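You operate a simulated robot arm through the tools that you are given. There is no shell and no other tool.

The job below is to be done with a simulated two-armed robot. You get a single attempt, and the scene is never put back.

TASK
Zero the blue gauge, then measure the blue double plug's cable.
Fine: zero it with the bars shut, open them right up for the plug; the gauge stays closed on the cable.

Only the result counts: the job must be done as asked and must still hold three seconds after the hand-in. Knocking over, shifting, dropping, spilling or breaking anything else fails it.

THE ROBOT
Two 7-joint arms with two-finger parallel grippers on one trunk that stands fixed in place. Base frame: the origin is at the foot of the trunk, x ahead of it, y to its left, z up; the work surface is at about z = 0.85. Lengths are in m, angles in rad, forces in N, time in s.
The left shoulder is at [0.11, 0.169, 1.455], the right one opposite. With the tool pointing down near the work surface each hand reaches from about 0.42 to 0.74 m from the base axis, measured 20 degrees to its own side. Payload 1.57 kg a hand.
The TCP of each hand is the grasp point between the finger pads, 0.03 m short of the fingertips. In the tool frame z runs along the fingers and y along their closing line. Largest opening 0.08 m; finger width 0.017, thickness 0.012; the body of the gripper, 0.04 by 0.082 m, starts 0.08 m behind the TCP.
Orientation is told as [roll, pitch, yaw] about the base's x, y, z axes, in that order, counted from this pose: with the fingers straight down and closing along the base's y, the tool's x points along the base's -x, its y along +y and its z along -z.

THE INTERFACE
- The arms move only by the tool move_arm. It takes "left_steps", "right_steps" or both (then of equal length, played together; a hand with none holds still); each is text: rows parted by semicolons, each of 7 numbers parted by spaces: the shift along the base's x, y, z in m, then the turn, a rotation vector about the base's x, y, z in degrees, then the opening in per cent of the stroke, from 0 (shut) to 100 (fully open). In form: dx dy dz rx ry rz grip; .... A call has 1 to 20 rows; each row shifts and turns the commanded pose from where the row before left it. Rows are played at 5 a second. More than 0.05 m and 0.15 rad between two rows, or a gripper value outside its range, and nothing of the call is played. Where a pose cannot be reached the arm comes as near as it can. A force on the tool above 40 N (or 10 N above the force at the start of the call, whichever is more), or a blocked arm, ends the call early, and 0.2 s more pass. The fingers move at their own pace (about 0.072 m/s each) and stop on an object; they squeeze with about 38 N. The grip force told is the motor's: it shows also when the fingers shut on nothing. Time passes only in rows, and 0.2 s behind the last, so rows that do not move let the fingers close. The reply holds the time, the measured pose of the TCP, the force on the tool along the base axes, the opening and the grip force, in the units named above and with some noise, with the torque about the TCP (base axes, N m) and any sound that the robot's microphone picked up.
- Cameras (640 x 400 px; columns grow to the right, rows downward): "scene" is now at [0.1593, -0.0102, 1.6394]; the picture's right is [-0.13, -0.99, 0.00], its down [-0.74, 0.09, -0.66] and it looks along [0.66, -0.08, -0.75] (base axes); focal length 325 px, centre (320, 200). "left" rides on the left gripper at [0.072, 0.007, -0.122] in its tool frame; the picture's right is [-0.09, 1.00, 0.00], its down [-0.84, -0.08, -0.54] and it looks along [-0.54, -0.05, 0.84] (tool axes); focal length 238 px, centre (320, 200). "right" rides on the right gripper at [0.072, -0.007, -0.122] in its tool frame; the picture's right is [0.09, 1.00, 0.00], its down [-0.84, 0.08, -0.54] and it looks along [-0.54, 0.05, 0.84] (tool axes); focal length 238 px, centre (320, 200). There is no depth. A picture from a camera that has moved, and an enlarged one, comes with that camera's place and axes in the base frame and with its lens.
- grab_frame(camera): a new picture of that camera. It takes no simulated time.
- move_column(by): slides the trunk up (or, below 0, down) by that many m; the arms and the scene camera ride with it, the base frame stays. It gives what a move gives, with no picture.
- pan_tilt(pan, tilt): turns the head with the scene camera to pan (to the left, within 1.501 rad either way) and tilt (down, from -0.506 to 1.204), counted from straight ahead of the robot. It gives what a move gives.
- enlarge(camera, box): a new picture of the part [left, top, right, bottom] of that camera's present view, enlarged. It takes no simulated time.
- hand_in(): hands the job in; it is judged then, once.

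Places have to be worked out from the pictures, the camera data and where the tool is seen. Open the grippers and draw the arms clear of the work before you hand the job in, unless the task says otherwise.

The tools are called after "Emit:" as name(argument=value, ...) on one line, values as JSON. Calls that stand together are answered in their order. move_arm: Moves the arms, as the interface text tells. Its arguments: {"type":"object","properties":{"left_steps":{"type":"string"},"right_steps":{"type":"string"}},"required":[]} The other tools are called the same way: move_column (by) slides the trunk up or down; pan_tilt (pan, tilt) turns the head that bears the scene camera; grab_frame (camera) takes a picture; enlarge (camera, box) takes an enlarged picture of a part of a camera's view; hand_in () hands the job in.

At the start:

```text
t: 0.0
left_tcp_pos: [0.6865, 0.1875, 1.1231]
left_tool_rot: [-0.002, -0.002, 0.001]
left_force: [-0.2, 0.7, 0.0]
left_torque: [-0.04, -0.01, 0.02]
left_width: 0.0798
left_grip_force: 0.0
right_tcp_pos: [0.6145, -0.3586, 1.1911]
right_tool_rot: [0.002, 0.0, -0.002]
right_force: [0.5, 1.0, -0.5]
right_torque: [0.01, -0.03, -0.01]
right_width: 0.0798
right_grip_force: 0.0
trunk travel left (down, up): [-0.769, 0.121]
head pan, tilt: [-0.126, 0.845]
```

scene: 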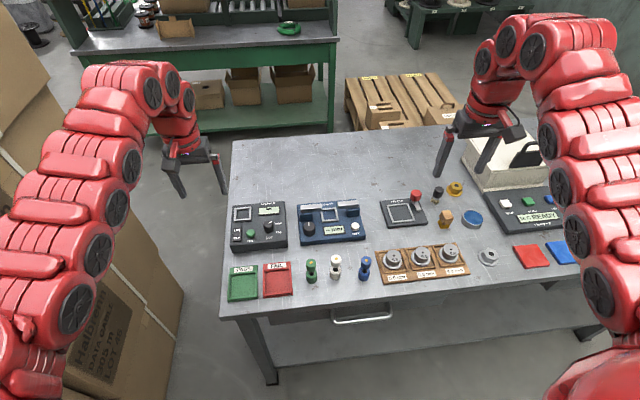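
right: 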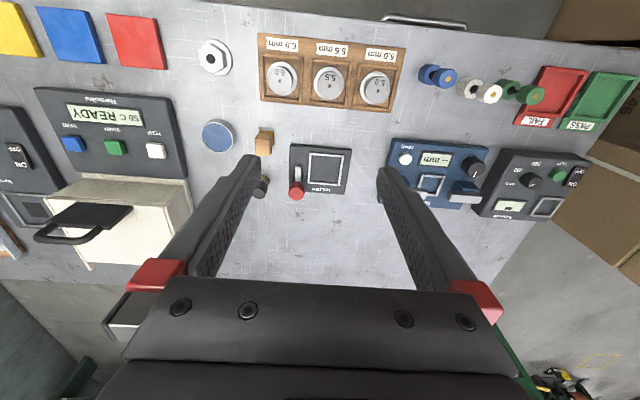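
left: 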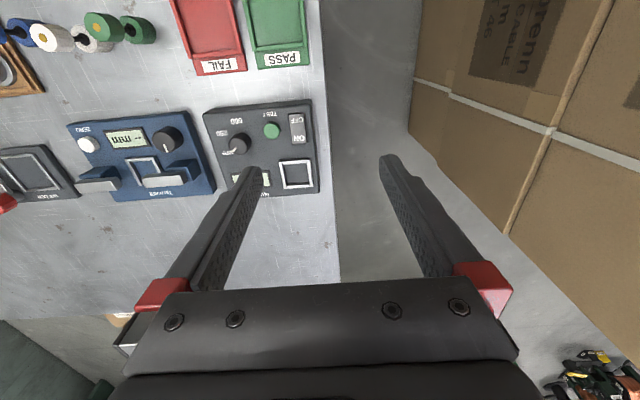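

I'll start with close-up views of the blue gauge and the plugs.

Emit:
enlarge(camera="scene", box=[280, 180, 400, 255])

Emit:
enlarge(camera="scene", box=[290, 240, 402, 310])

Emit:
enlarge(camera="left", box=[50, 90, 226, 200])

Emit:
enlarge(camera="right", box=[360, 40, 560, 220])

```text
5.33 times, centred on (340, 218) of scene
camera zoom: at [0.1593, -0.0102, 1.6394], right [-0.13, -0.99, 0.0], down [-0.74, 0.09, -0.66], along [0.66, -0.08, -0.75], focal length 1733 px, centre (213, 107)
```

zoom: 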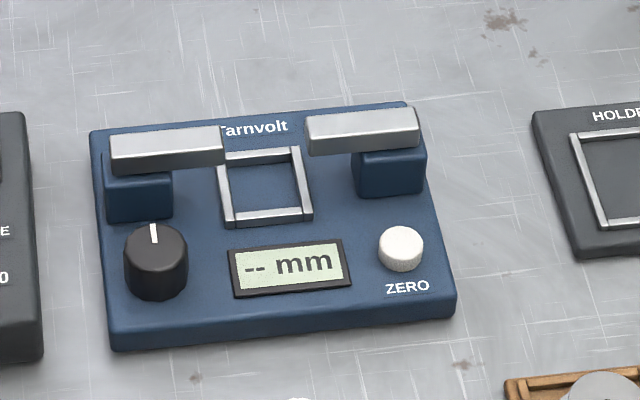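

```text
5.71 times, centred on (346, 275) of scene
camera zoom: at [0.1593, -0.0102, 1.6394], right [-0.13, -0.99, 0.0], down [-0.74, 0.09, -0.66], along [0.66, -0.08, -0.75], focal length 1857 px, centre (171, -229)
```

zoom: 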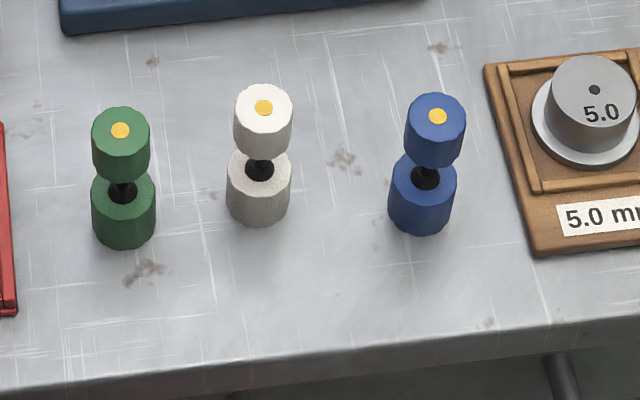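

```text
3.64 times, centred on (138, 145) of left
camera zoom: at [0.6152, 0.1933, 1.2457], right [0.09, 1.0, 0.0], down [0.84, -0.08, 0.54], along [0.54, -0.05, -0.84], focal length 867 px, centre (982, 400)
```

zoom: 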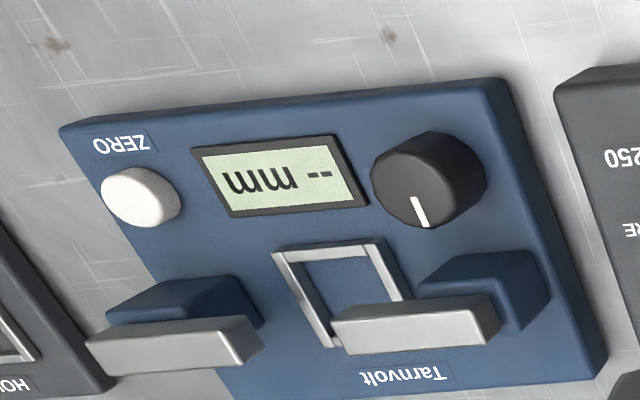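

```text
2.22 times, centred on (460, 130) of right
camera zoom: at [0.5421, -0.3664, 1.3124], right [-0.09, 1.0, 0.0], down [0.84, 0.08, 0.54], along [0.54, 0.05, -0.84], focal length 530 px, centre (9, 356)
```

zoom: 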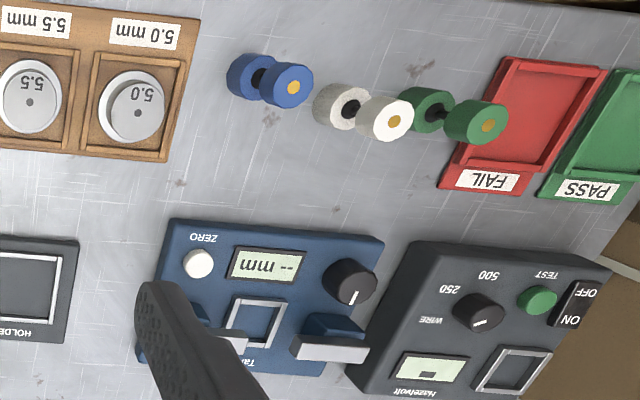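

The blue "Tarnvolt" gauge sits at about x 0.69–0.82, y -0.02 – -0.21, near the limit of the right hand's reach. The blue plug stands at about (0.56, -0.18). I'll raise both hands by 0.2 m so I can then lower the trunk to gain reach.

Emit:
move_arm(left_steps="0 0 0.05 0 0 0 100; 0 0 0.05 0 0 0 100; 0 0 0.05 0 0 0 100; 0 0 0.05 0 0 0 100; 0 0 0 0 0 0 100", right_steps="0 0 0.05 0 0 0 100; 0 0 0.05 0 0 0 100; 0 0 0.05 0 0 0 100; 0 0 0.05 0 0 0 100; 0 0 0 0 0 0 100")

```text
t: 1.2
left_tcp_pos: [0.7053, 0.1868, 1.2297]
left_tool_rot: [0.0, -0.002, 0.0]
left_force: [-0.5, -0.4, 0.4]
left_torque: [0.0, -0.02, -0.02]
left_width: 0.0802
left_grip_force: 0.1
left hand out of reach, approached as far as the arm can: row 3, 4
right_tcp_pos: [0.6682, -0.3809, 1.2301]
right_tool_rot: [0.004, -0.004, -0.002]
right_force: [0.6, 0.1, 0.3]
right_torque: [0.01, -0.01, 0.02]
right_width: 0.0801
right_grip_force: 0.1
right hand out of reach, approached as far as the arm can: row 1, 2, 3, 4
trunk travel left (down, up): [-0.769, 0.121]
head pan, tilt: [-0.126, 0.845]
```

Both hands reached their height limit at z≈1.23. Lowering the trunk 0.15 m from here still leaves them well above the table.

Emit:
move_column(by=-0.15)

Emit:
grab_frame(camera="scene")

Emit:
grab_frame(camera="right")

```text
t: 3.0
left_tcp_pos: [0.7063, 0.1888, 1.0795]
left_tool_rot: [0.0, -0.001, 0.0]
left_force: [-0.7, -0.2, 0.0]
left_torque: [0.0, 0.01, -0.01]
left_width: 0.08
left_grip_force: 0.1
right_tcp_pos: [0.6695, -0.3795, 1.0808]
right_tool_rot: [0.001, 0.001, -0.001]
right_force: [-0.6, 1.0, -0.3]
right_torque: [-0.02, 0.0, 0.02]
right_width: 0.0802
right_grip_force: 0.0
trunk travel left (down, up): [-0.619, 0.271]
head pan, tilt: [-0.126, 0.845]
```

```text
taken
camera scene: at [0.1592, -0.0101, 1.4895], right [-0.13, -0.99, 0.0], down [-0.74, 0.09, -0.66], along [0.66, -0.08, -0.75], focal length 325 px, centre (320, 200)
```

scene: 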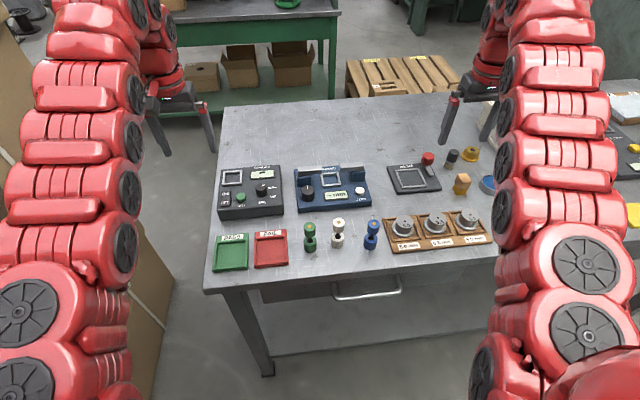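

```text
taken
camera right: at [0.597, -0.3873, 1.2014], right [-0.09, 1.0, 0.0], down [0.84, 0.08, 0.54], along [0.54, 0.05, -0.84], focal length 238 px, centre (320, 200)
```

right: 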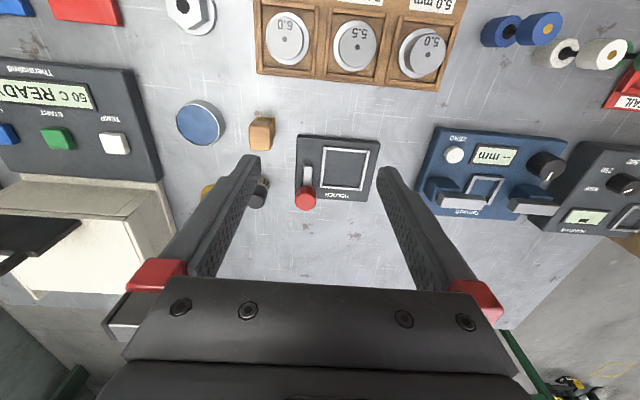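

I'll test how moves are counted after the clamped rows: a small step to the left for the right hand.

Emit:
move_arm(right_steps="0 0.04 0 0 0 0 100; 0 0 0 0 0 0 100")

```text
t: 3.5
left_tcp_pos: [0.705, 0.1881, 1.0788]
left_tool_rot: [-0.001, -0.002, 0.002]
left_force: [0.2, 0.6, 0.6]
left_torque: [0.04, -0.04, 0.02]
left_width: 0.08
left_grip_force: 0.1
right_tcp_pos: [0.6723, -0.3415, 1.0752]
right_tool_rot: [0.002, -0.003, -0.002]
right_force: [0.2, -0.4, 1.2]
right_torque: [0.04, -0.01, -0.02]
right_width: 0.0799
right_grip_force: 0.1
right hand out of reach, approached as far as the arm can: row 1
trunk travel left (down, up): [-0.619, 0.271]
head pan, tilt: [-0.126, 0.845]
```

The command restarts from the actual pose. I'll move the right hand to about (0.62, -0.11, 1.03) to look down on the gauge.

Emit:
move_arm(right_steps="-0.01 0.04 -0.02 0 0 0 100; -0.01 0.045 -0.01 0 0 0 100; -0.01 0.045 -0.01 0 0 0 100; -0.01 0.045 0 0 0 0 100; -0.01 0.045 0 0 0 0 100; 0 0 0 0 0 0 100")

Emit:
grab_frame(camera="right")

Emit:
grab_frame(camera="left")

Emit:
grab_frame(camera="scene")

```text
t: 5.0
left_tcp_pos: [0.7067, 0.1864, 1.0791]
left_tool_rot: [0.001, -0.003, 0.0]
left_force: [0.5, -0.3, -1.0]
left_torque: [0.01, 0.0, 0.01]
left_width: 0.0801
left_grip_force: 0.0
right_tcp_pos: [0.6227, -0.1192, 1.0371]
right_tool_rot: [0.001, -0.001, -0.002]
right_force: [0.1, -0.5, -0.7]
right_torque: [0.02, -0.02, 0.03]
right_width: 0.08
right_grip_force: 0.0
trunk travel left (down, up): [-0.619, 0.271]
head pan, tilt: [-0.126, 0.845]
```

```text
taken
camera right: at [0.5508, -0.1275, 1.1582], right [-0.09, 1.0, 0.0], down [0.84, 0.07, 0.54], along [0.54, 0.05, -0.84], focal length 238 px, centre (320, 200)
```

right: 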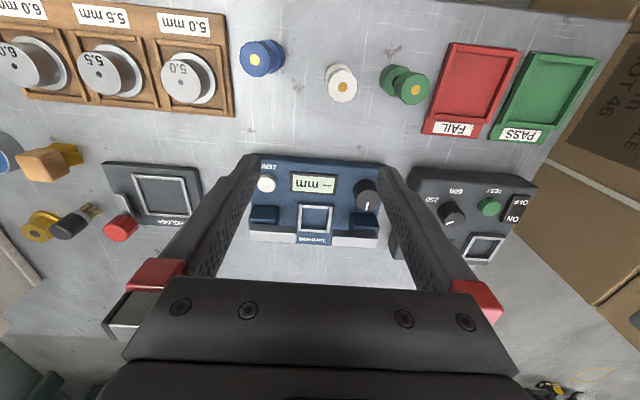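

```text
taken
camera left: at [0.6344, 0.1926, 1.2022], right [0.09, 1.0, 0.0], down [0.84, -0.08, 0.54], along [0.54, -0.05, -0.84], focal length 238 px, centre (320, 200)
```

left: 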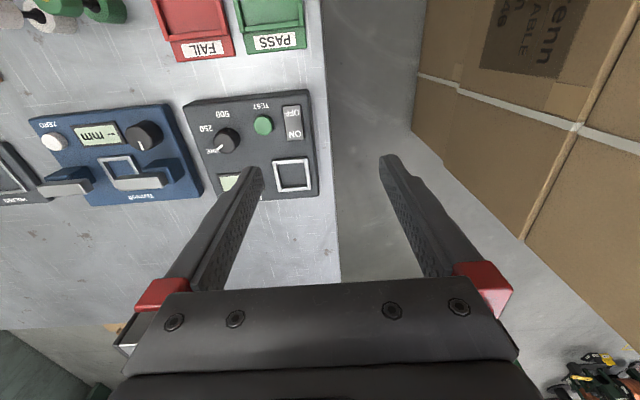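

```text
taken
camera scene: at [0.1593, -0.0113, 1.4894], right [-0.13, -0.99, 0.0], down [-0.74, 0.09, -0.66], along [0.66, -0.08, -0.75], focal length 325 px, centre (320, 200)
```

scene: 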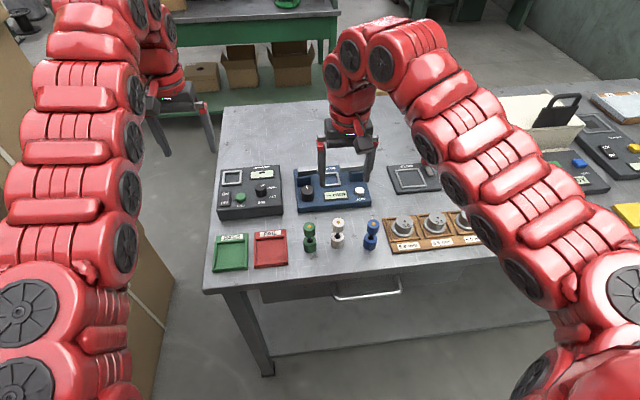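

The right hand now overlooks the gauge. I'll enlarge views of the gauge and plug from here.

Emit:
enlarge(camera="right", box=[235, 145, 395, 255])

Emit:
enlarge(camera="right", box=[225, 30, 305, 90])

Emit:
enlarge(camera="scene", box=[285, 150, 400, 265])

Emit:
enlarge(camera="left", box=[20, 95, 210, 215])

```text
3.64 times, centred on (315, 200) of right
camera zoom: at [0.5508, -0.1275, 1.1582], right [-0.09, 1.0, 0.0], down [0.84, 0.07, 0.54], along [0.54, 0.05, -0.84], focal length 867 px, centre (338, 200)
```

zoom: 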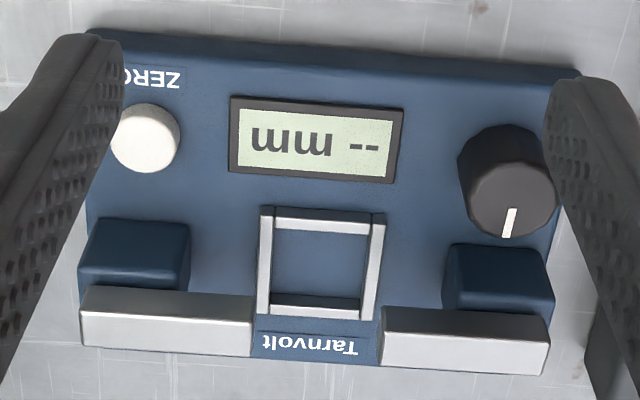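

```text
6.67 times, centred on (265, 60) of right
camera zoom: at [0.5508, -0.1275, 1.1582], right [-0.09, 1.0, 0.0], down [0.84, 0.07, 0.54], along [0.54, 0.05, -0.84], focal length 1589 px, centre (687, 1133)
```

zoom: 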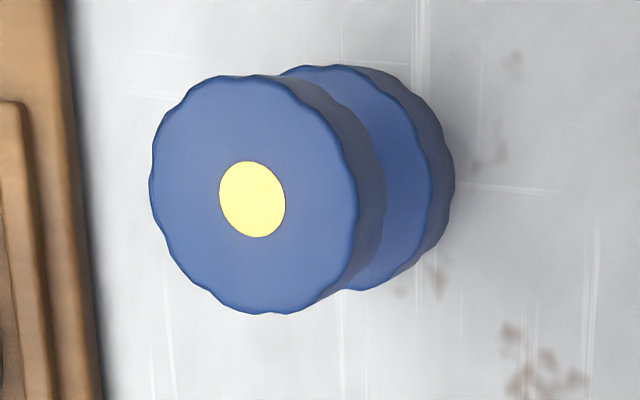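

```text
3.48 times, centred on (342, 208) of scene
camera zoom: at [0.1593, -0.0113, 1.4894], right [-0.13, -0.99, 0.0], down [-0.74, 0.09, -0.66], along [0.66, -0.08, -0.75], focal length 1130 px, centre (242, 174)
```

zoom: 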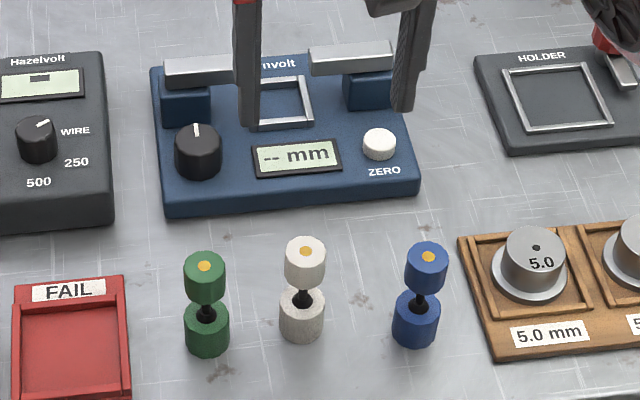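

```text
3.33 times, centred on (115, 155) of left
camera zoom: at [0.6344, 0.1926, 1.2022], right [0.09, 1.0, 0.0], down [0.84, -0.08, 0.54], along [0.54, -0.05, -0.84], focal length 794 px, centre (1003, 350)
```

zoom: 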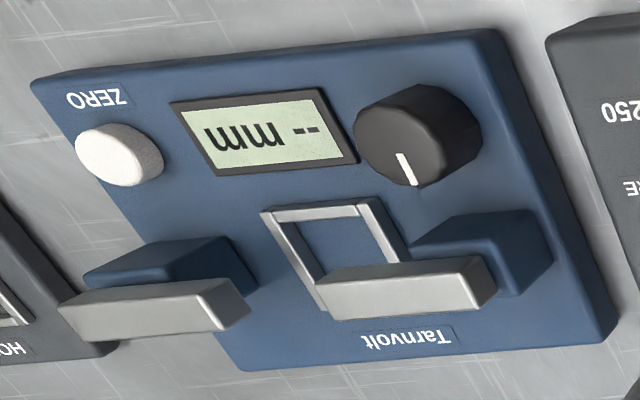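

Triangulating gives these positions:
- Knob top: (0.716, -0.049, 0.895)
- ZERO top: (0.703, -0.180, 0.895)
- Frame centre: (0.766, -0.117)
- Plug top: (0.565, -0.178, 0.935)

I'll enlarge the bars next for their height.

Emit:
enlarge(camera="right", box=[250, 190, 330, 250])

Emit:
enlarge(camera="scene", box=[325, 155, 385, 195])

Emit:
enlarge(camera="scene", box=[350, 205, 400, 255])

```text
6.67 times, centred on (290, 220) of right
camera zoom: at [0.5508, -0.1275, 1.1582], right [-0.09, 1.0, 0.0], down [0.84, 0.07, 0.54], along [0.54, 0.05, -0.84], focal length 1589 px, centre (520, 67)
```

zoom: 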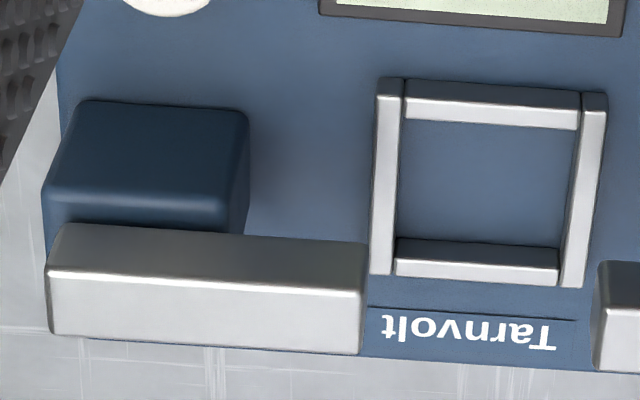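

```text
10.00 times, centred on (355, 175) of scene
camera zoom: at [0.1593, -0.0113, 1.4894], right [-0.13, -0.99, 0.0], down [-0.74, 0.09, -0.66], along [0.66, -0.08, -0.75], focal length 3249 px, centre (-30, 450)
```

zoom: 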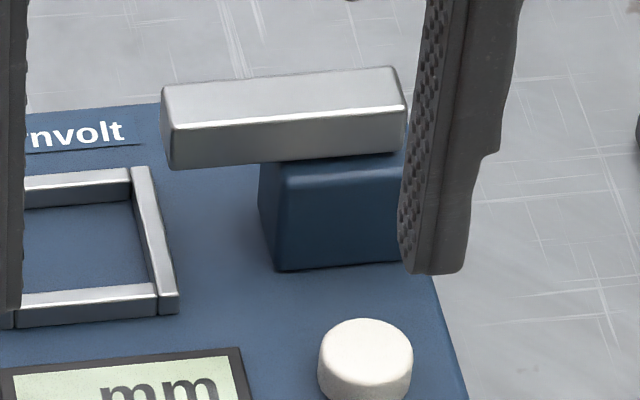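

```text
8.00 times, centred on (375, 230) of scene
camera zoom: at [0.1593, -0.0113, 1.4894], right [-0.13, -0.99, 0.0], down [-0.74, 0.09, -0.66], along [0.66, -0.08, -0.75], focal length 2600 px, centre (-120, -40)
```

zoom: 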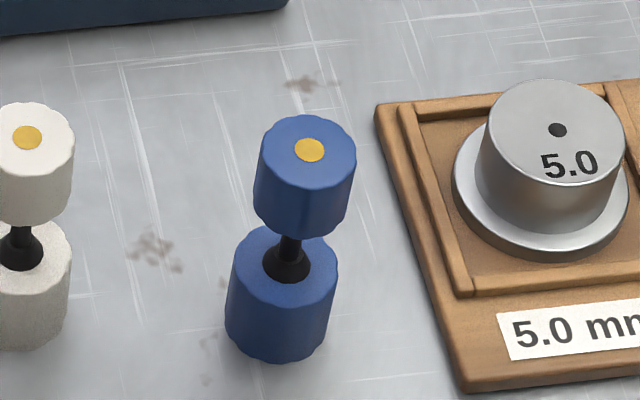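

The bars sit at about z 0.910–0.923, x 0.759–0.772, with a gap of about 0.047 m. The plug's lower drum is about 0.030 m across, so it fits the roughly 0.036 m frame. I'll move the right hand above the knob with the fingers part open.

Emit:
move_arm(right_steps="0.031 0.023 -0.019 0 0 0 60; 0.031 0.023 -0.019 0 0 0 60; 0.0313 0.0237 -0.019 0 0 0 60; 0 0 0 0 0 0 60; 0 0 0 0 0 0 60")

Emit:
grab_frame(camera="right")

Emit:
enlarge(camera="scene", box=[280, 140, 400, 215])

Emit:
grab_frame(camera="left")

```text
t: 6.2
left_tcp_pos: [0.7058, 0.1882, 1.0795]
left_tool_rot: [0.0, -0.001, 0.0]
left_force: [0.0, -0.4, 0.6]
left_torque: [-0.02, 0.0, 0.02]
left_width: 0.08
left_grip_force: 0.1
right_tcp_pos: [0.7173, -0.0506, 0.9767]
right_tool_rot: [0.0, -0.002, 0.001]
right_force: [0.4, 0.6, -0.2]
right_torque: [0.0, 0.0, 0.02]
right_width: 0.0479
right_grip_force: 0.0
trunk travel left (down, up): [-0.619, 0.271]
head pan, tilt: [-0.126, 0.845]
```

```text
taken
camera right: at [0.6444, -0.0585, 1.0991], right [-0.09, 1.0, 0.0], down [0.84, 0.08, 0.54], along [0.54, 0.05, -0.84], focal length 238 px, centre (320, 200)
```

right: 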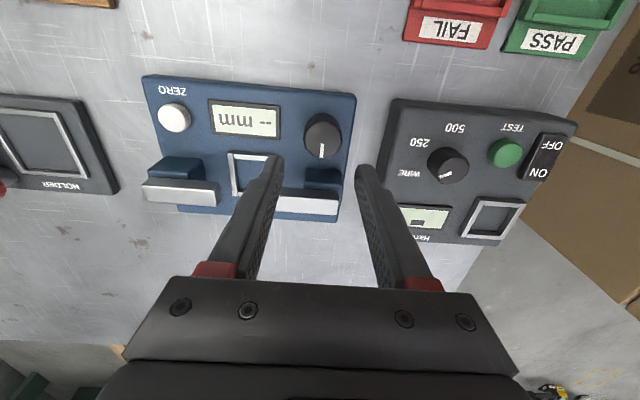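

```text
5.33 times, centred on (340, 178) of scene
camera zoom: at [0.1593, -0.0097, 1.4894], right [-0.12, -0.99, 0.0], down [-0.74, 0.09, -0.66], along [0.66, -0.08, -0.75], focal length 1733 px, centre (213, 320)
```

zoom: 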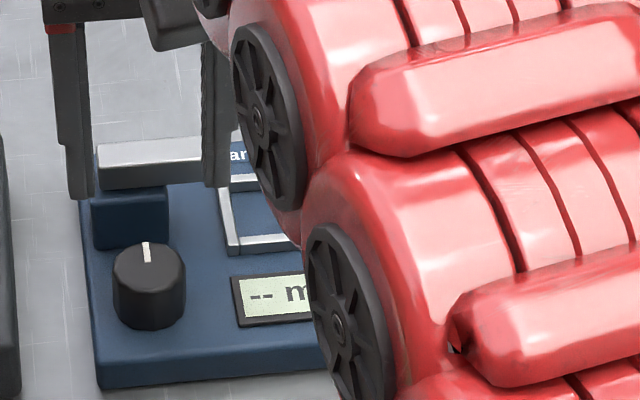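

```text
taken
camera left: at [0.6342, 0.1942, 1.2019], right [0.09, 1.0, 0.0], down [0.84, -0.08, 0.54], along [0.54, -0.05, -0.84], focal length 238 px, centre (320, 200)
```

left: 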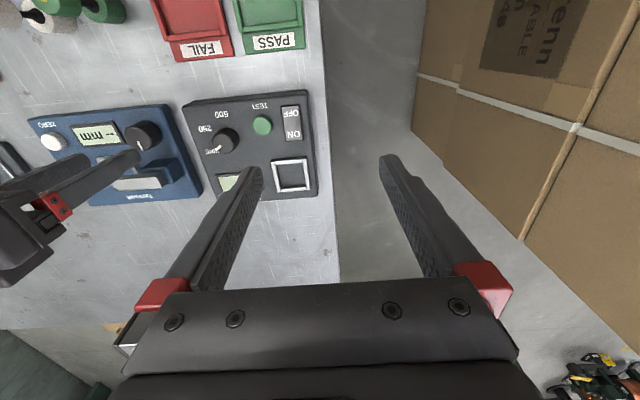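

The knob sits under the hand at about (0.7165, -0.050). I'll lower the hand around it with the tips just above the gauge body, then close.

Emit:
move_arm(right_steps="0 0 -0.02 0 0 0 60; 0 0.0005 -0.02 0 0 0 60; -0.0005 0 -0.015 0 0 0 60; 0 0 -0.01 0 0 0 60; 0 0 0 0 0 0 60")

Emit:
grab_frame(camera="right")

Emit:
enlarge(camera="scene", box=[280, 140, 400, 215])

```text
t: 7.3
left_tcp_pos: [0.707, 0.1878, 1.0796]
left_tool_rot: [0.0, -0.002, 0.0]
left_force: [-0.2, -0.2, -0.3]
left_torque: [-0.01, 0.01, 0.03]
left_width: 0.0797
left_grip_force: 0.1
right_tcp_pos: [0.7138, -0.0494, 0.9139]
right_tool_rot: [0.0, -0.002, -0.003]
right_force: [-0.2, 0.8, 0.2]
right_torque: [-0.01, -0.01, 0.0]
right_width: 0.0481
right_grip_force: 0.1
trunk travel left (down, up): [-0.619, 0.271]
head pan, tilt: [-0.126, 0.845]
```

```text
taken
camera right: at [0.6424, -0.057, 1.0342], right [-0.09, 1.0, 0.0], down [0.84, 0.08, 0.54], along [0.54, 0.05, -0.84], focal length 238 px, centre (320, 200)
```

right: 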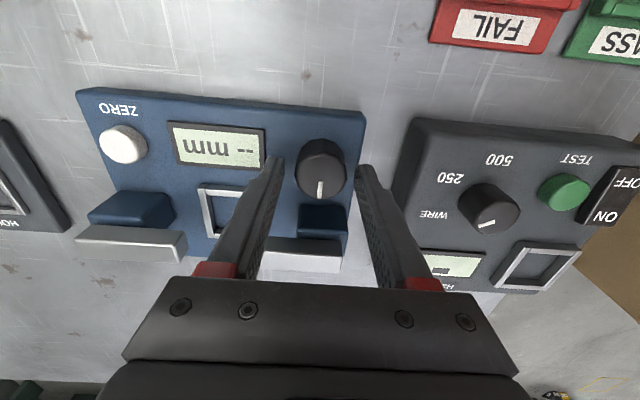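

```text
5.33 times, centred on (340, 178) of scene
camera zoom: at [0.1593, -0.0101, 1.4895], right [-0.13, -0.99, 0.0], down [-0.74, 0.09, -0.66], along [0.66, -0.08, -0.75], focal length 1733 px, centre (213, 320)
```

zoom: 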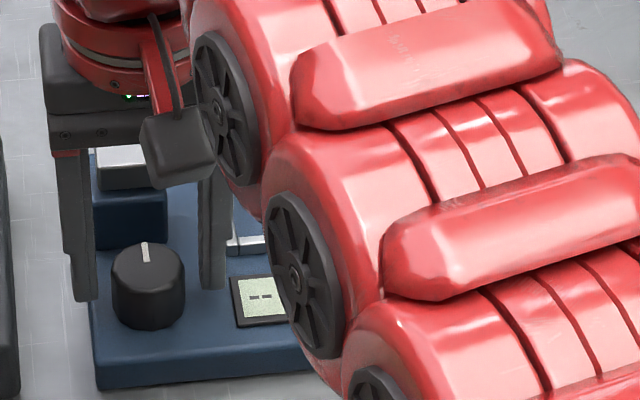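

The knob is centred between the fingers in both directions. I'll go 5 mm lower and close on it.

Emit:
move_arm(right_steps="0 0 -0.005 0 0 0 60; 0 0 0 0 0 0 30; 0 0 0 0 0 0 0; 0 0 0 0 0 0 0; 0 0 0 0 0 0 0")

Emit:
grab_frame(camera="right")

```text
t: 8.6
left_tcp_pos: [0.7057, 0.1883, 1.0789]
left_tool_rot: [-0.001, -0.002, -0.001]
left_force: [0.4, -0.1, 0.5]
left_torque: [0.0, 0.01, -0.01]
left_width: 0.0802
left_grip_force: 0.0
right_tcp_pos: [0.7153, -0.0494, 0.9077]
right_tool_rot: [0.001, -0.001, -0.001]
right_force: [2.2, 3.4, -1.1]
right_torque: [0.12, -0.22, -0.02]
right_width: 0.0333
right_grip_force: 40.7
trunk travel left (down, up): [-0.619, 0.271]
head pan, tilt: [-0.126, 0.845]
```

```text
taken
camera right: at [0.6427, -0.0566, 1.0293], right [-0.09, 1.0, 0.0], down [0.84, 0.08, 0.54], along [0.54, 0.05, -0.84], focal length 238 px, centre (320, 200)
```

right: 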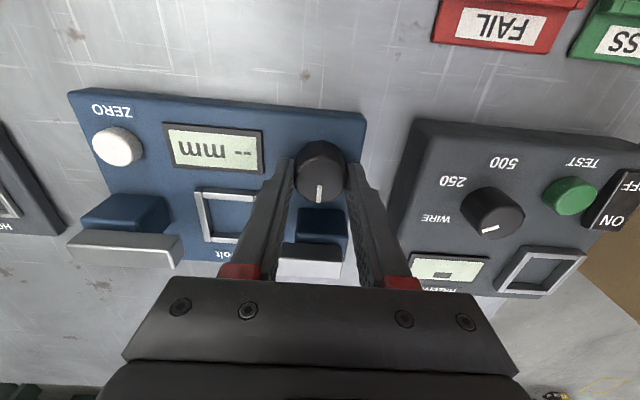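

The knob is gripped at 33 mm width. I'll test-turn it 24° clockwise, seen from above, and watch the bars.

Emit:
move_arm(right_steps="0 0 0 0 0 -8 0; 0 0 0 0 0 -8 0; 0 0 0 0 0 -8 0; 0 0 0 0 0 0 0")

Emit:
grab_frame(camera="right")

Emit:
grab_frame(camera="left")

```text
t: 9.6
left_tcp_pos: [0.7062, 0.1889, 1.0787]
left_tool_rot: [-0.002, -0.001, -0.001]
left_force: [-1.0, 0.2, 0.2]
left_torque: [0.01, -0.03, 0.0]
left_width: 0.0802
left_grip_force: 0.0
right_tcp_pos: [0.7152, -0.0497, 0.9083]
right_tool_rot: [0.0, -0.002, -0.422]
right_force: [-1.0, 2.0, -0.2]
right_torque: [0.12, 0.02, 0.0]
right_width: 0.0336
right_grip_force: 41.2
trunk travel left (down, up): [-0.619, 0.271]
head pan, tilt: [-0.126, 0.845]
```

```text
taken
camera right: at [0.646, -0.0273, 1.0293], right [0.32, 0.95, 0.0], down [0.79, -0.27, 0.54], along [0.51, -0.18, -0.84], focal length 238 px, centre (320, 200)
```

right: 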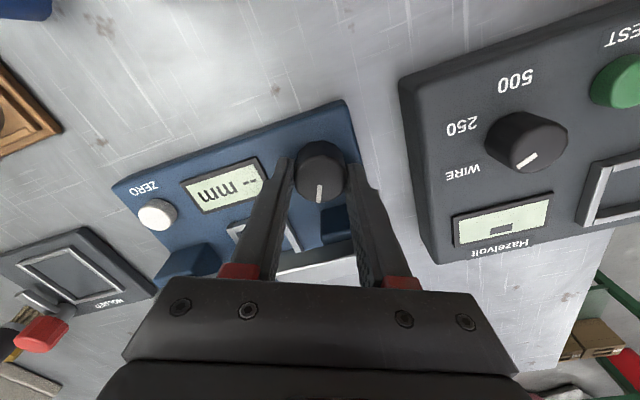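

```text
taken
camera left: at [0.6342, 0.1938, 1.202], right [0.09, 1.0, 0.0], down [0.84, -0.08, 0.54], along [0.54, -0.05, -0.84], focal length 238 px, centre (320, 200)
```

left: 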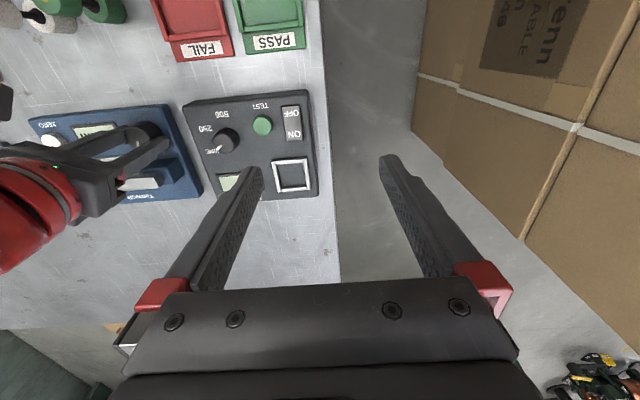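

The knob turned freely with the hand. I'll check whether the bars moved.

Emit:
enlarge(camera="left", box=[20, 95, 210, 215])

Emit:
enlarge(camera="right", box=[110, 100, 370, 290])

```text
3.33 times, centred on (115, 155) of left
camera zoom: at [0.6342, 0.1938, 1.202], right [0.09, 1.0, 0.0], down [0.84, -0.08, 0.54], along [0.54, -0.05, -0.84], focal length 794 px, centre (1003, 350)
```

zoom: 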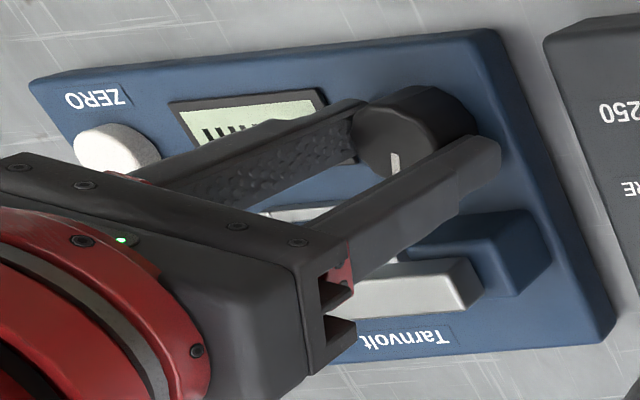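

```text
2.11 times, centred on (240, 195) of right
camera zoom: at [0.646, -0.0273, 1.0293], right [0.32, 0.95, 0.0], down [0.79, -0.27, 0.54], along [0.51, -0.18, -0.84], focal length 502 px, centre (488, 210)
```

zoom: 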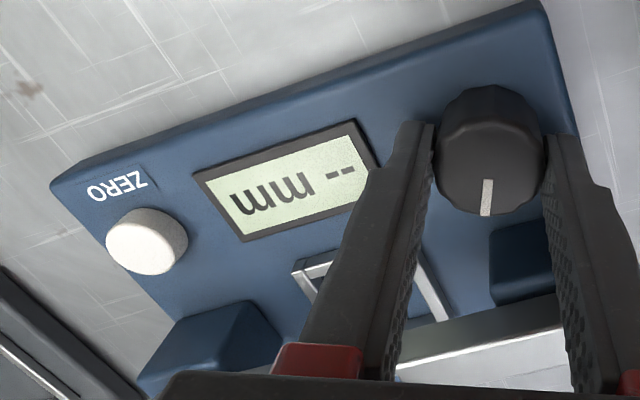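

The +y bar moved inward about 6 mm, so clockwise closes the gauge. I'll continue clockwise in stages, watching the torque.

Emit:
move_arm(right_steps="0 0 0 0 0 -8 0; 0 0 0 0 0 -8 0; 0 0 0 0 0 -8 0; 0 0 0 0 0 -8 0; 0 0 0 0 0 0 0")

Emit:
enlarge(camera="right", box=[110, 100, 370, 290])

Emit:
enlarge(camera="left", box=[20, 95, 210, 215])

Emit:
enlarge(camera="scene", box=[280, 140, 400, 215])

```text
t: 10.8
left_tcp_pos: [0.706, 0.188, 1.079]
left_tool_rot: [0.0, -0.004, 0.0]
left_force: [0.0, 0.6, -0.1]
left_torque: [-0.03, 0.04, -0.01]
left_width: 0.0801
left_grip_force: 0.1
right_tcp_pos: [0.7136, -0.0497, 0.9085]
right_tool_rot: [0.001, -0.003, -0.981]
right_force: [-8.0, 0.4, -2.6]
right_torque: [0.04, 0.33, -0.01]
right_width: 0.0334
right_grip_force: 41.6
trunk travel left (down, up): [-0.619, 0.271]
head pan, tilt: [-0.126, 0.845]
```

```text
2.11 times, centred on (240, 195) of right
camera zoom: at [0.6684, 0.0047, 1.0294], right [0.78, 0.63, 0.0], down [0.53, -0.65, 0.54], along [0.34, -0.42, -0.84], focal length 502 px, centre (488, 210)
```

zoom: 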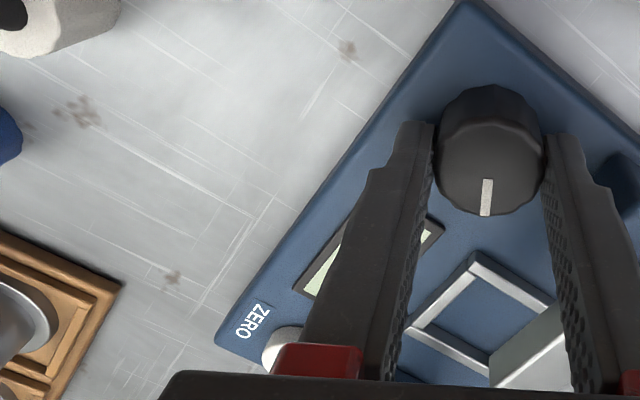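

```text
3.33 times, centred on (115, 155) of left
camera zoom: at [0.6338, 0.1935, 1.2024], right [0.09, 1.0, 0.0], down [0.84, -0.08, 0.54], along [0.54, -0.05, -0.84], focal length 794 px, centre (1003, 350)
```

zoom: 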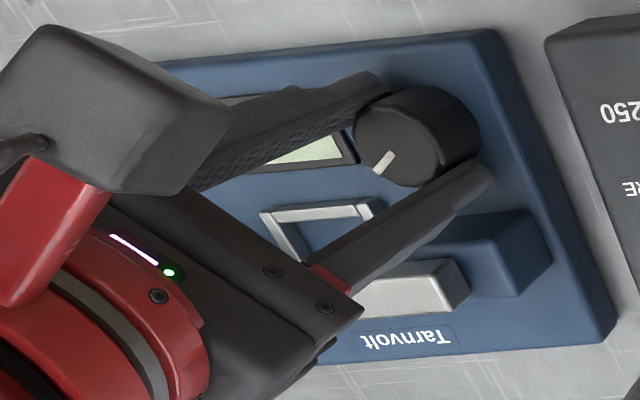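

```text
5.33 times, centred on (340, 178) of scene
camera zoom: at [0.1586, -0.0103, 1.4895], right [-0.13, -0.99, 0.0], down [-0.74, 0.09, -0.66], along [0.66, -0.08, -0.75], focal length 1733 px, centre (213, 320)
```

zoom: 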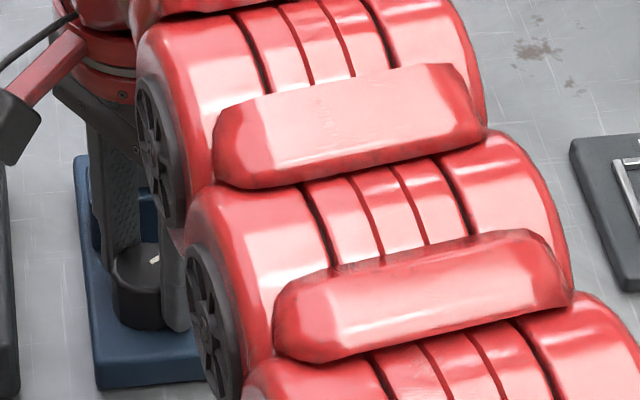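

The bars are closing steadily (56° so far) with low torque. A slight side load shows the knob axis is about 1 mm nearer, so I'll shift that way and continue in stages.

Emit:
move_arm(right_steps="-0.0012 0 0 0 0 -8 0; 0 0 0 0 0 -8 0; 0 0 0 0 0 -8 0; 0 0 0 0 0 0 0")

Emit:
grab_frame(camera="right")

Emit:
enlarge(camera="left", box=[20, 95, 210, 215])

```text
t: 11.8
left_tcp_pos: [0.7055, 0.187, 1.0791]
left_tool_rot: [-0.002, 0.0, 0.0]
left_force: [0.5, -0.9, 0.2]
left_torque: [-0.04, 0.01, 0.01]
left_width: 0.0797
left_grip_force: 0.0
right_tcp_pos: [0.7132, -0.0501, 0.9085]
right_tool_rot: [-0.002, -0.003, -1.4]
right_force: [-4.2, -2.3, -4.8]
right_torque: [-0.09, 0.37, -0.01]
right_width: 0.0333
right_grip_force: 41.7
trunk travel left (down, up): [-0.619, 0.271]
head pan, tilt: [-0.126, 0.845]
```

```text
taken
camera right: at [0.6945, 0.0181, 1.0294], right [0.97, 0.26, 0.0], down [0.22, -0.81, 0.54], along [0.14, -0.53, -0.84], focal length 238 px, centre (320, 200)
```

right: 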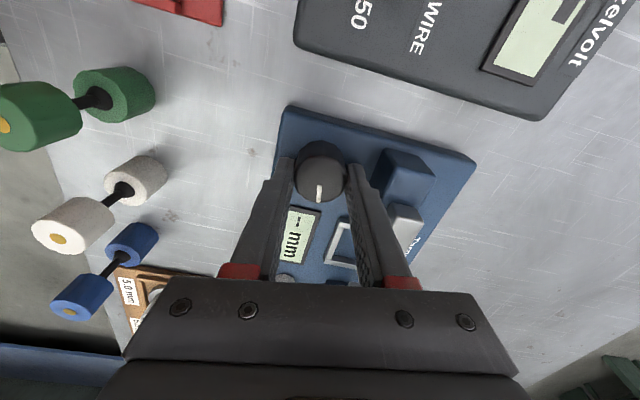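

```text
3.33 times, centred on (115, 155) of left
camera zoom: at [0.6346, 0.1932, 1.202], right [0.09, 1.0, 0.0], down [0.84, -0.08, 0.54], along [0.54, -0.05, -0.84], focal length 794 px, centre (1003, 350)
```

zoom: 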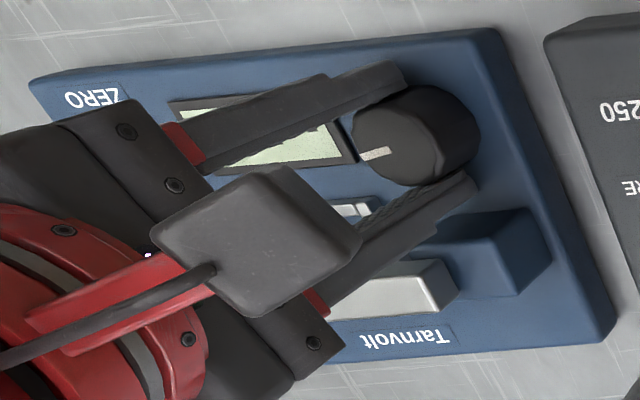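

80° turned and the display still reads "-- mm", with the bars still closing. I'll continue clockwise.

Emit:
move_arm(right_steps="-0.0005 0 0 0 0 -8 0; 0 0 0 0 0 -8 0; 0 0 0 0 0 -8 0; 0 0 0 0 0 0 0")

Emit:
enlarge(camera="right", box=[220, 100, 500, 300])

Emit:
enlarge(camera="left", box=[20, 95, 210, 215])

```text
t: 12.8
left_tcp_pos: [0.7065, 0.1876, 1.0798]
left_tool_rot: [0.0, -0.001, -0.001]
left_force: [0.6, -0.8, -0.3]
left_torque: [0.01, 0.0, -0.01]
left_width: 0.0799
left_grip_force: 0.2
right_tcp_pos: [0.7121, -0.0515, 0.9085]
right_tool_rot: [-0.001, -0.005, -1.819]
right_force: [-7.6, -3.9, -10.2]
right_torque: [0.21, 0.1, 0.01]
right_width: 0.0329
right_grip_force: 41.2
trunk travel left (down, up): [-0.619, 0.271]
head pan, tilt: [-0.126, 0.845]
```

```text
2.00 times, centred on (360, 200) of right
camera zoom: at [0.7238, 0.0198, 1.0294], right [0.99, -0.15, 0.0], down [-0.13, -0.83, 0.54], along [-0.09, -0.54, -0.84], focal length 477 px, centre (240, 200)
```

zoom: 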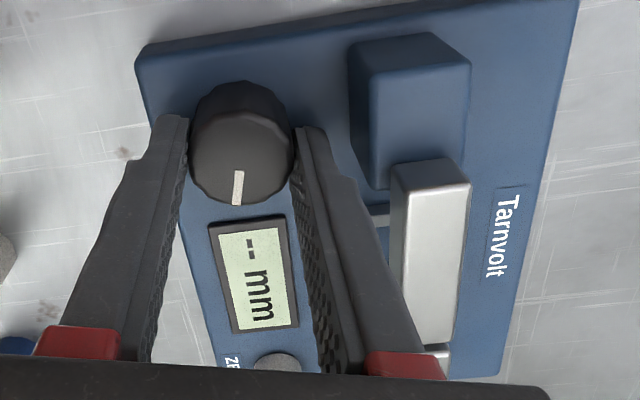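

```text
3.33 times, centred on (115, 155) of left
camera zoom: at [0.6344, 0.193, 1.2021], right [0.09, 1.0, 0.0], down [0.84, -0.08, 0.54], along [0.54, -0.05, -0.84], focal length 794 px, centre (1003, 350)
```

zoom: 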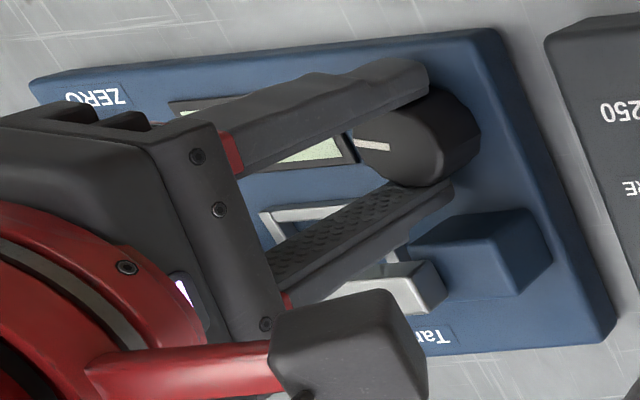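

About 104° turned and the bars look nearly touching. I'll continue in small steps.

Emit:
move_arm(right_steps="0 0 -0.001 0 0 -6 0; 0 0 0 0 0 -6 0; 0 0 0 0 0 0 0")

Emit:
enlarge(camera="right", box=[220, 100, 500, 300])

Emit:
enlarge(camera="left", box=[20, 95, 210, 215])

```text
t: 13.6
left_tcp_pos: [0.7046, 0.1868, 1.0795]
left_tool_rot: [0.0, -0.004, 0.0]
left_force: [-0.3, -0.4, 0.2]
left_torque: [-0.01, 0.03, 0.02]
left_width: 0.0799
left_grip_force: 0.1
right_tcp_pos: [0.7121, -0.0501, 0.9082]
right_tool_rot: [0.001, -0.003, -2.027]
right_force: [-7.6, -4.5, -1.7]
right_torque: [-0.36, 0.44, 0.54]
right_width: 0.0331
right_grip_force: 40.7
trunk travel left (down, up): [-0.619, 0.271]
head pan, tilt: [-0.126, 0.845]
```

```text
2.00 times, centred on (360, 200) of right
camera zoom: at [0.7377, 0.0162, 1.0294], right [0.93, -0.36, 0.0], down [-0.3, -0.78, 0.54], along [-0.19, -0.51, -0.84], focal length 477 px, centre (240, 200)
```

zoom: 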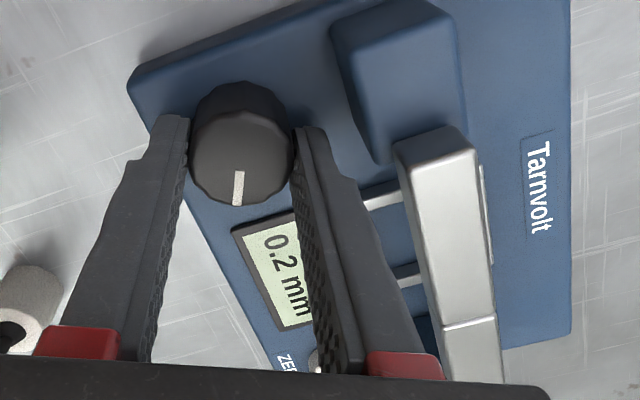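

```text
3.33 times, centred on (115, 155) of left
camera zoom: at [0.6336, 0.1932, 1.2026], right [0.09, 1.0, 0.0], down [0.84, -0.08, 0.54], along [0.54, -0.05, -0.84], focal length 794 px, centre (1003, 350)
```

zoom: 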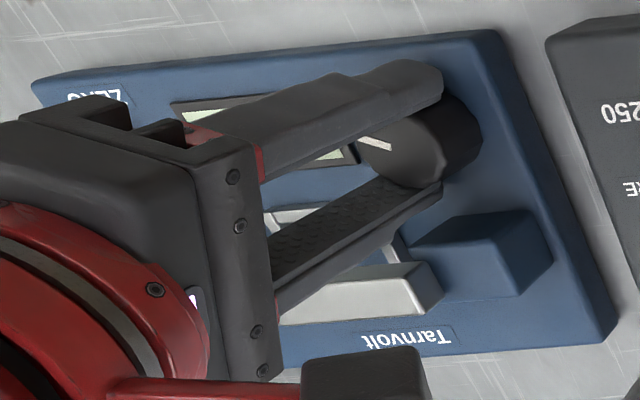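

The display now reads 0.2 mm and the torque has risen to 0.54 N·m, so the bars have met. A 2° nudge will confirm the reading holds.

Emit:
move_arm(right_steps="0.0005 0 0 0 0 -2 0; 0 0 0 0 0 0 0")

Emit:
enlarge(camera="right", box=[220, 100, 500, 300])

```text
t: 14.2
left_tcp_pos: [0.705, 0.1886, 1.0792]
left_tool_rot: [0.001, -0.003, 0.001]
left_force: [0.0, 0.1, -0.5]
left_torque: [-0.02, -0.02, 0.02]
left_width: 0.0798
left_grip_force: 0.0
right_tcp_pos: [0.7134, -0.0501, 0.9088]
right_tool_rot: [0.001, -0.002, -2.061]
right_force: [-9.8, -2.7, 0.6]
right_torque: [0.18, 0.31, 0.49]
right_width: 0.0334
right_grip_force: 40.7
trunk travel left (down, up): [-0.619, 0.271]
head pan, tilt: [-0.126, 0.845]
```

```text
2.00 times, centred on (360, 200) of right
camera zoom: at [0.7402, 0.0157, 1.0295], right [0.92, -0.39, 0.0], down [-0.33, -0.77, 0.54], along [-0.21, -0.5, -0.84], focal length 477 px, centre (240, 200)
```

zoom: 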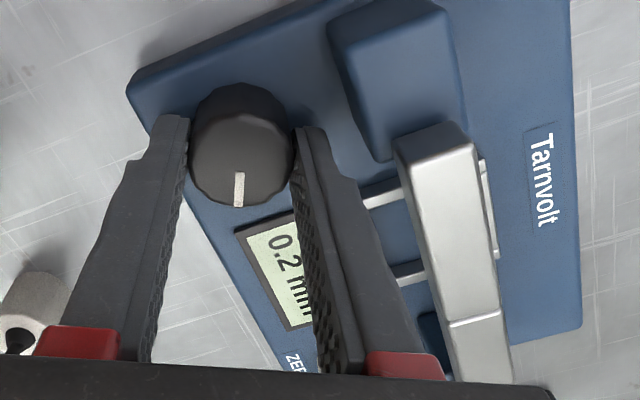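

The reading holds at 0.2 mm, so the bars are fully shut. I'll open slightly, lift off, and check that it stays shut.

Emit:
move_arm(right_steps="0 0 0 0 0 0 52; 0 0 0 0 0 0 52; 0 0 0.03 0 0 0 52; 0 0 0.04 0 0 0 52; 0 0 0 0 0 0 52")

Emit:
grab_frame(camera="right")

Emit:
enlarge(camera="left", box=[20, 95, 210, 215])

```text
t: 15.3
left_tcp_pos: [0.7068, 0.1893, 1.0776]
left_tool_rot: [0.001, -0.002, -0.001]
left_force: [1.0, -0.3, 0.0]
left_torque: [-0.01, 0.03, -0.03]
left_width: 0.0801
left_grip_force: 0.1
right_tcp_pos: [0.7121, -0.0493, 0.9769]
right_tool_rot: [0.001, -0.001, -2.062]
right_force: [-0.1, -1.2, -0.7]
right_torque: [0.01, 0.04, -0.01]
right_width: 0.0415
right_grip_force: 0.2
trunk travel left (down, up): [-0.619, 0.271]
head pan, tilt: [-0.126, 0.845]
```

```text
taken
camera right: at [0.7403, 0.0165, 1.0982], right [0.92, -0.39, 0.0], down [-0.33, -0.77, 0.54], along [-0.21, -0.5, -0.84], focal length 238 px, centre (320, 200)
```

right: 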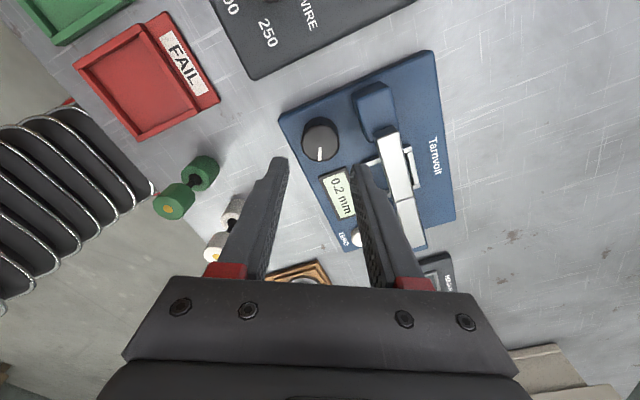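

```text
3.33 times, centred on (115, 155) of left
camera zoom: at [0.6347, 0.1939, 1.2017], right [0.09, 1.0, 0.0], down [0.84, -0.08, 0.54], along [0.54, -0.05, -0.84], focal length 794 px, centre (1003, 350)
```

zoom: 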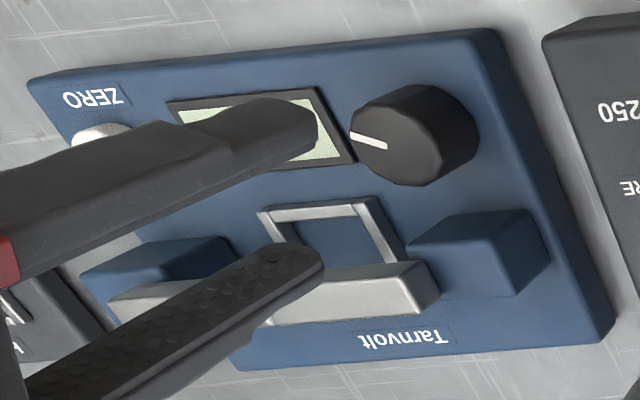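

The bars stay shut at 0.2 mm. I'll keep this wrist yaw, close the fingers and move above the ZERO button.

Emit:
move_arm(right_steps="-0.003 -0.0435 0.005 0 0 0 0; -0.003 -0.0435 0 0 0 0 0; -0.003 -0.0435 0 0 0 0 0; 0 0 0 0 0 0 0; 0 0 0 0 0 0 0")

Emit:
grab_frame(camera="right")

Emit:
enlarge(camera="left", box=[20, 95, 210, 215])

Emit:
grab_frame(camera="scene")

```text
t: 16.6
left_tcp_pos: [0.7067, 0.1882, 1.078]
left_tool_rot: [-0.001, 0.0, 0.001]
left_force: [-0.6, -0.2, -0.5]
left_torque: [-0.05, -0.01, 0.0]
left_width: 0.0802
left_grip_force: 0.0
right_tcp_pos: [0.7063, -0.1816, 0.9828]
right_tool_rot: [0.001, -0.002, -2.062]
right_force: [0.1, 0.4, 0.8]
right_torque: [0.0, 0.01, 0.01]
right_width: 0.0001
right_grip_force: 21.2
trunk travel left (down, up): [-0.619, 0.271]
head pan, tilt: [-0.126, 0.845]
```

```text
taken
camera right: at [0.7325, -0.1156, 1.1041], right [0.92, -0.39, 0.0], down [-0.32, -0.77, 0.54], along [-0.21, -0.5, -0.84], focal length 238 px, centre (320, 200)
```

right: 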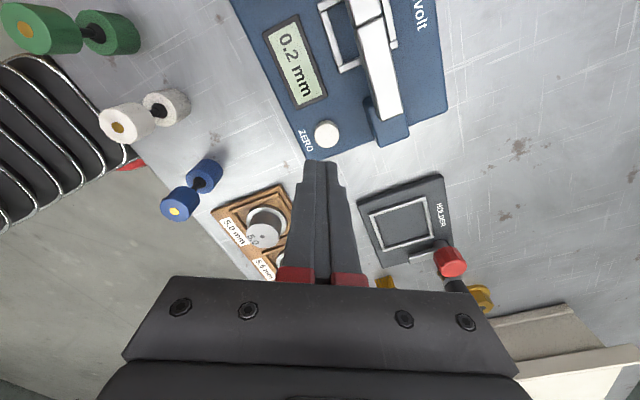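

```text
3.33 times, centred on (115, 155) of left
camera zoom: at [0.6344, 0.1935, 1.2021], right [0.09, 1.0, 0.0], down [0.84, -0.08, 0.54], along [0.54, -0.05, -0.84], focal length 794 px, centre (1003, 350)
```

zoom: 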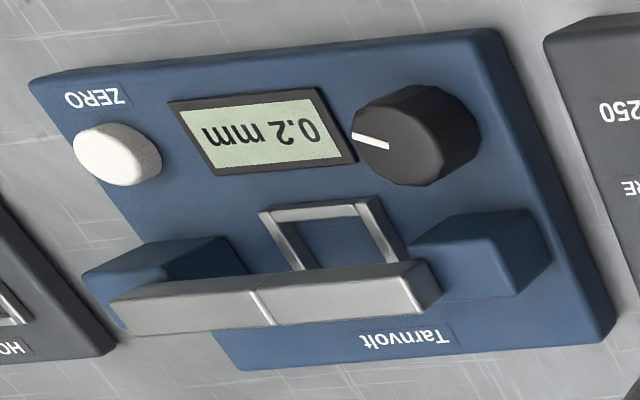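

```text
taken
camera scene: at [0.1593, -0.0104, 1.4894], right [-0.13, -0.99, 0.0], down [-0.74, 0.09, -0.66], along [0.66, -0.08, -0.75], focal length 325 px, centre (320, 200)
```

scene: 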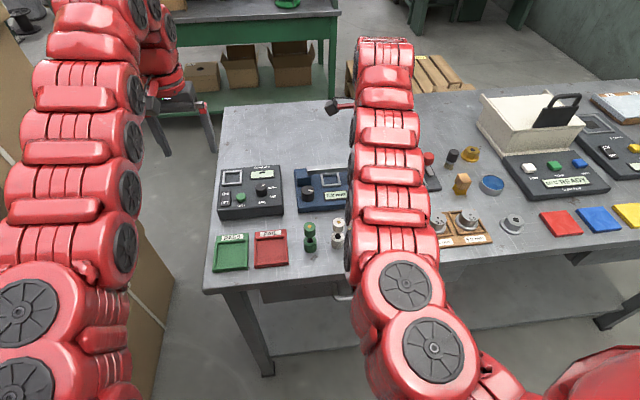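

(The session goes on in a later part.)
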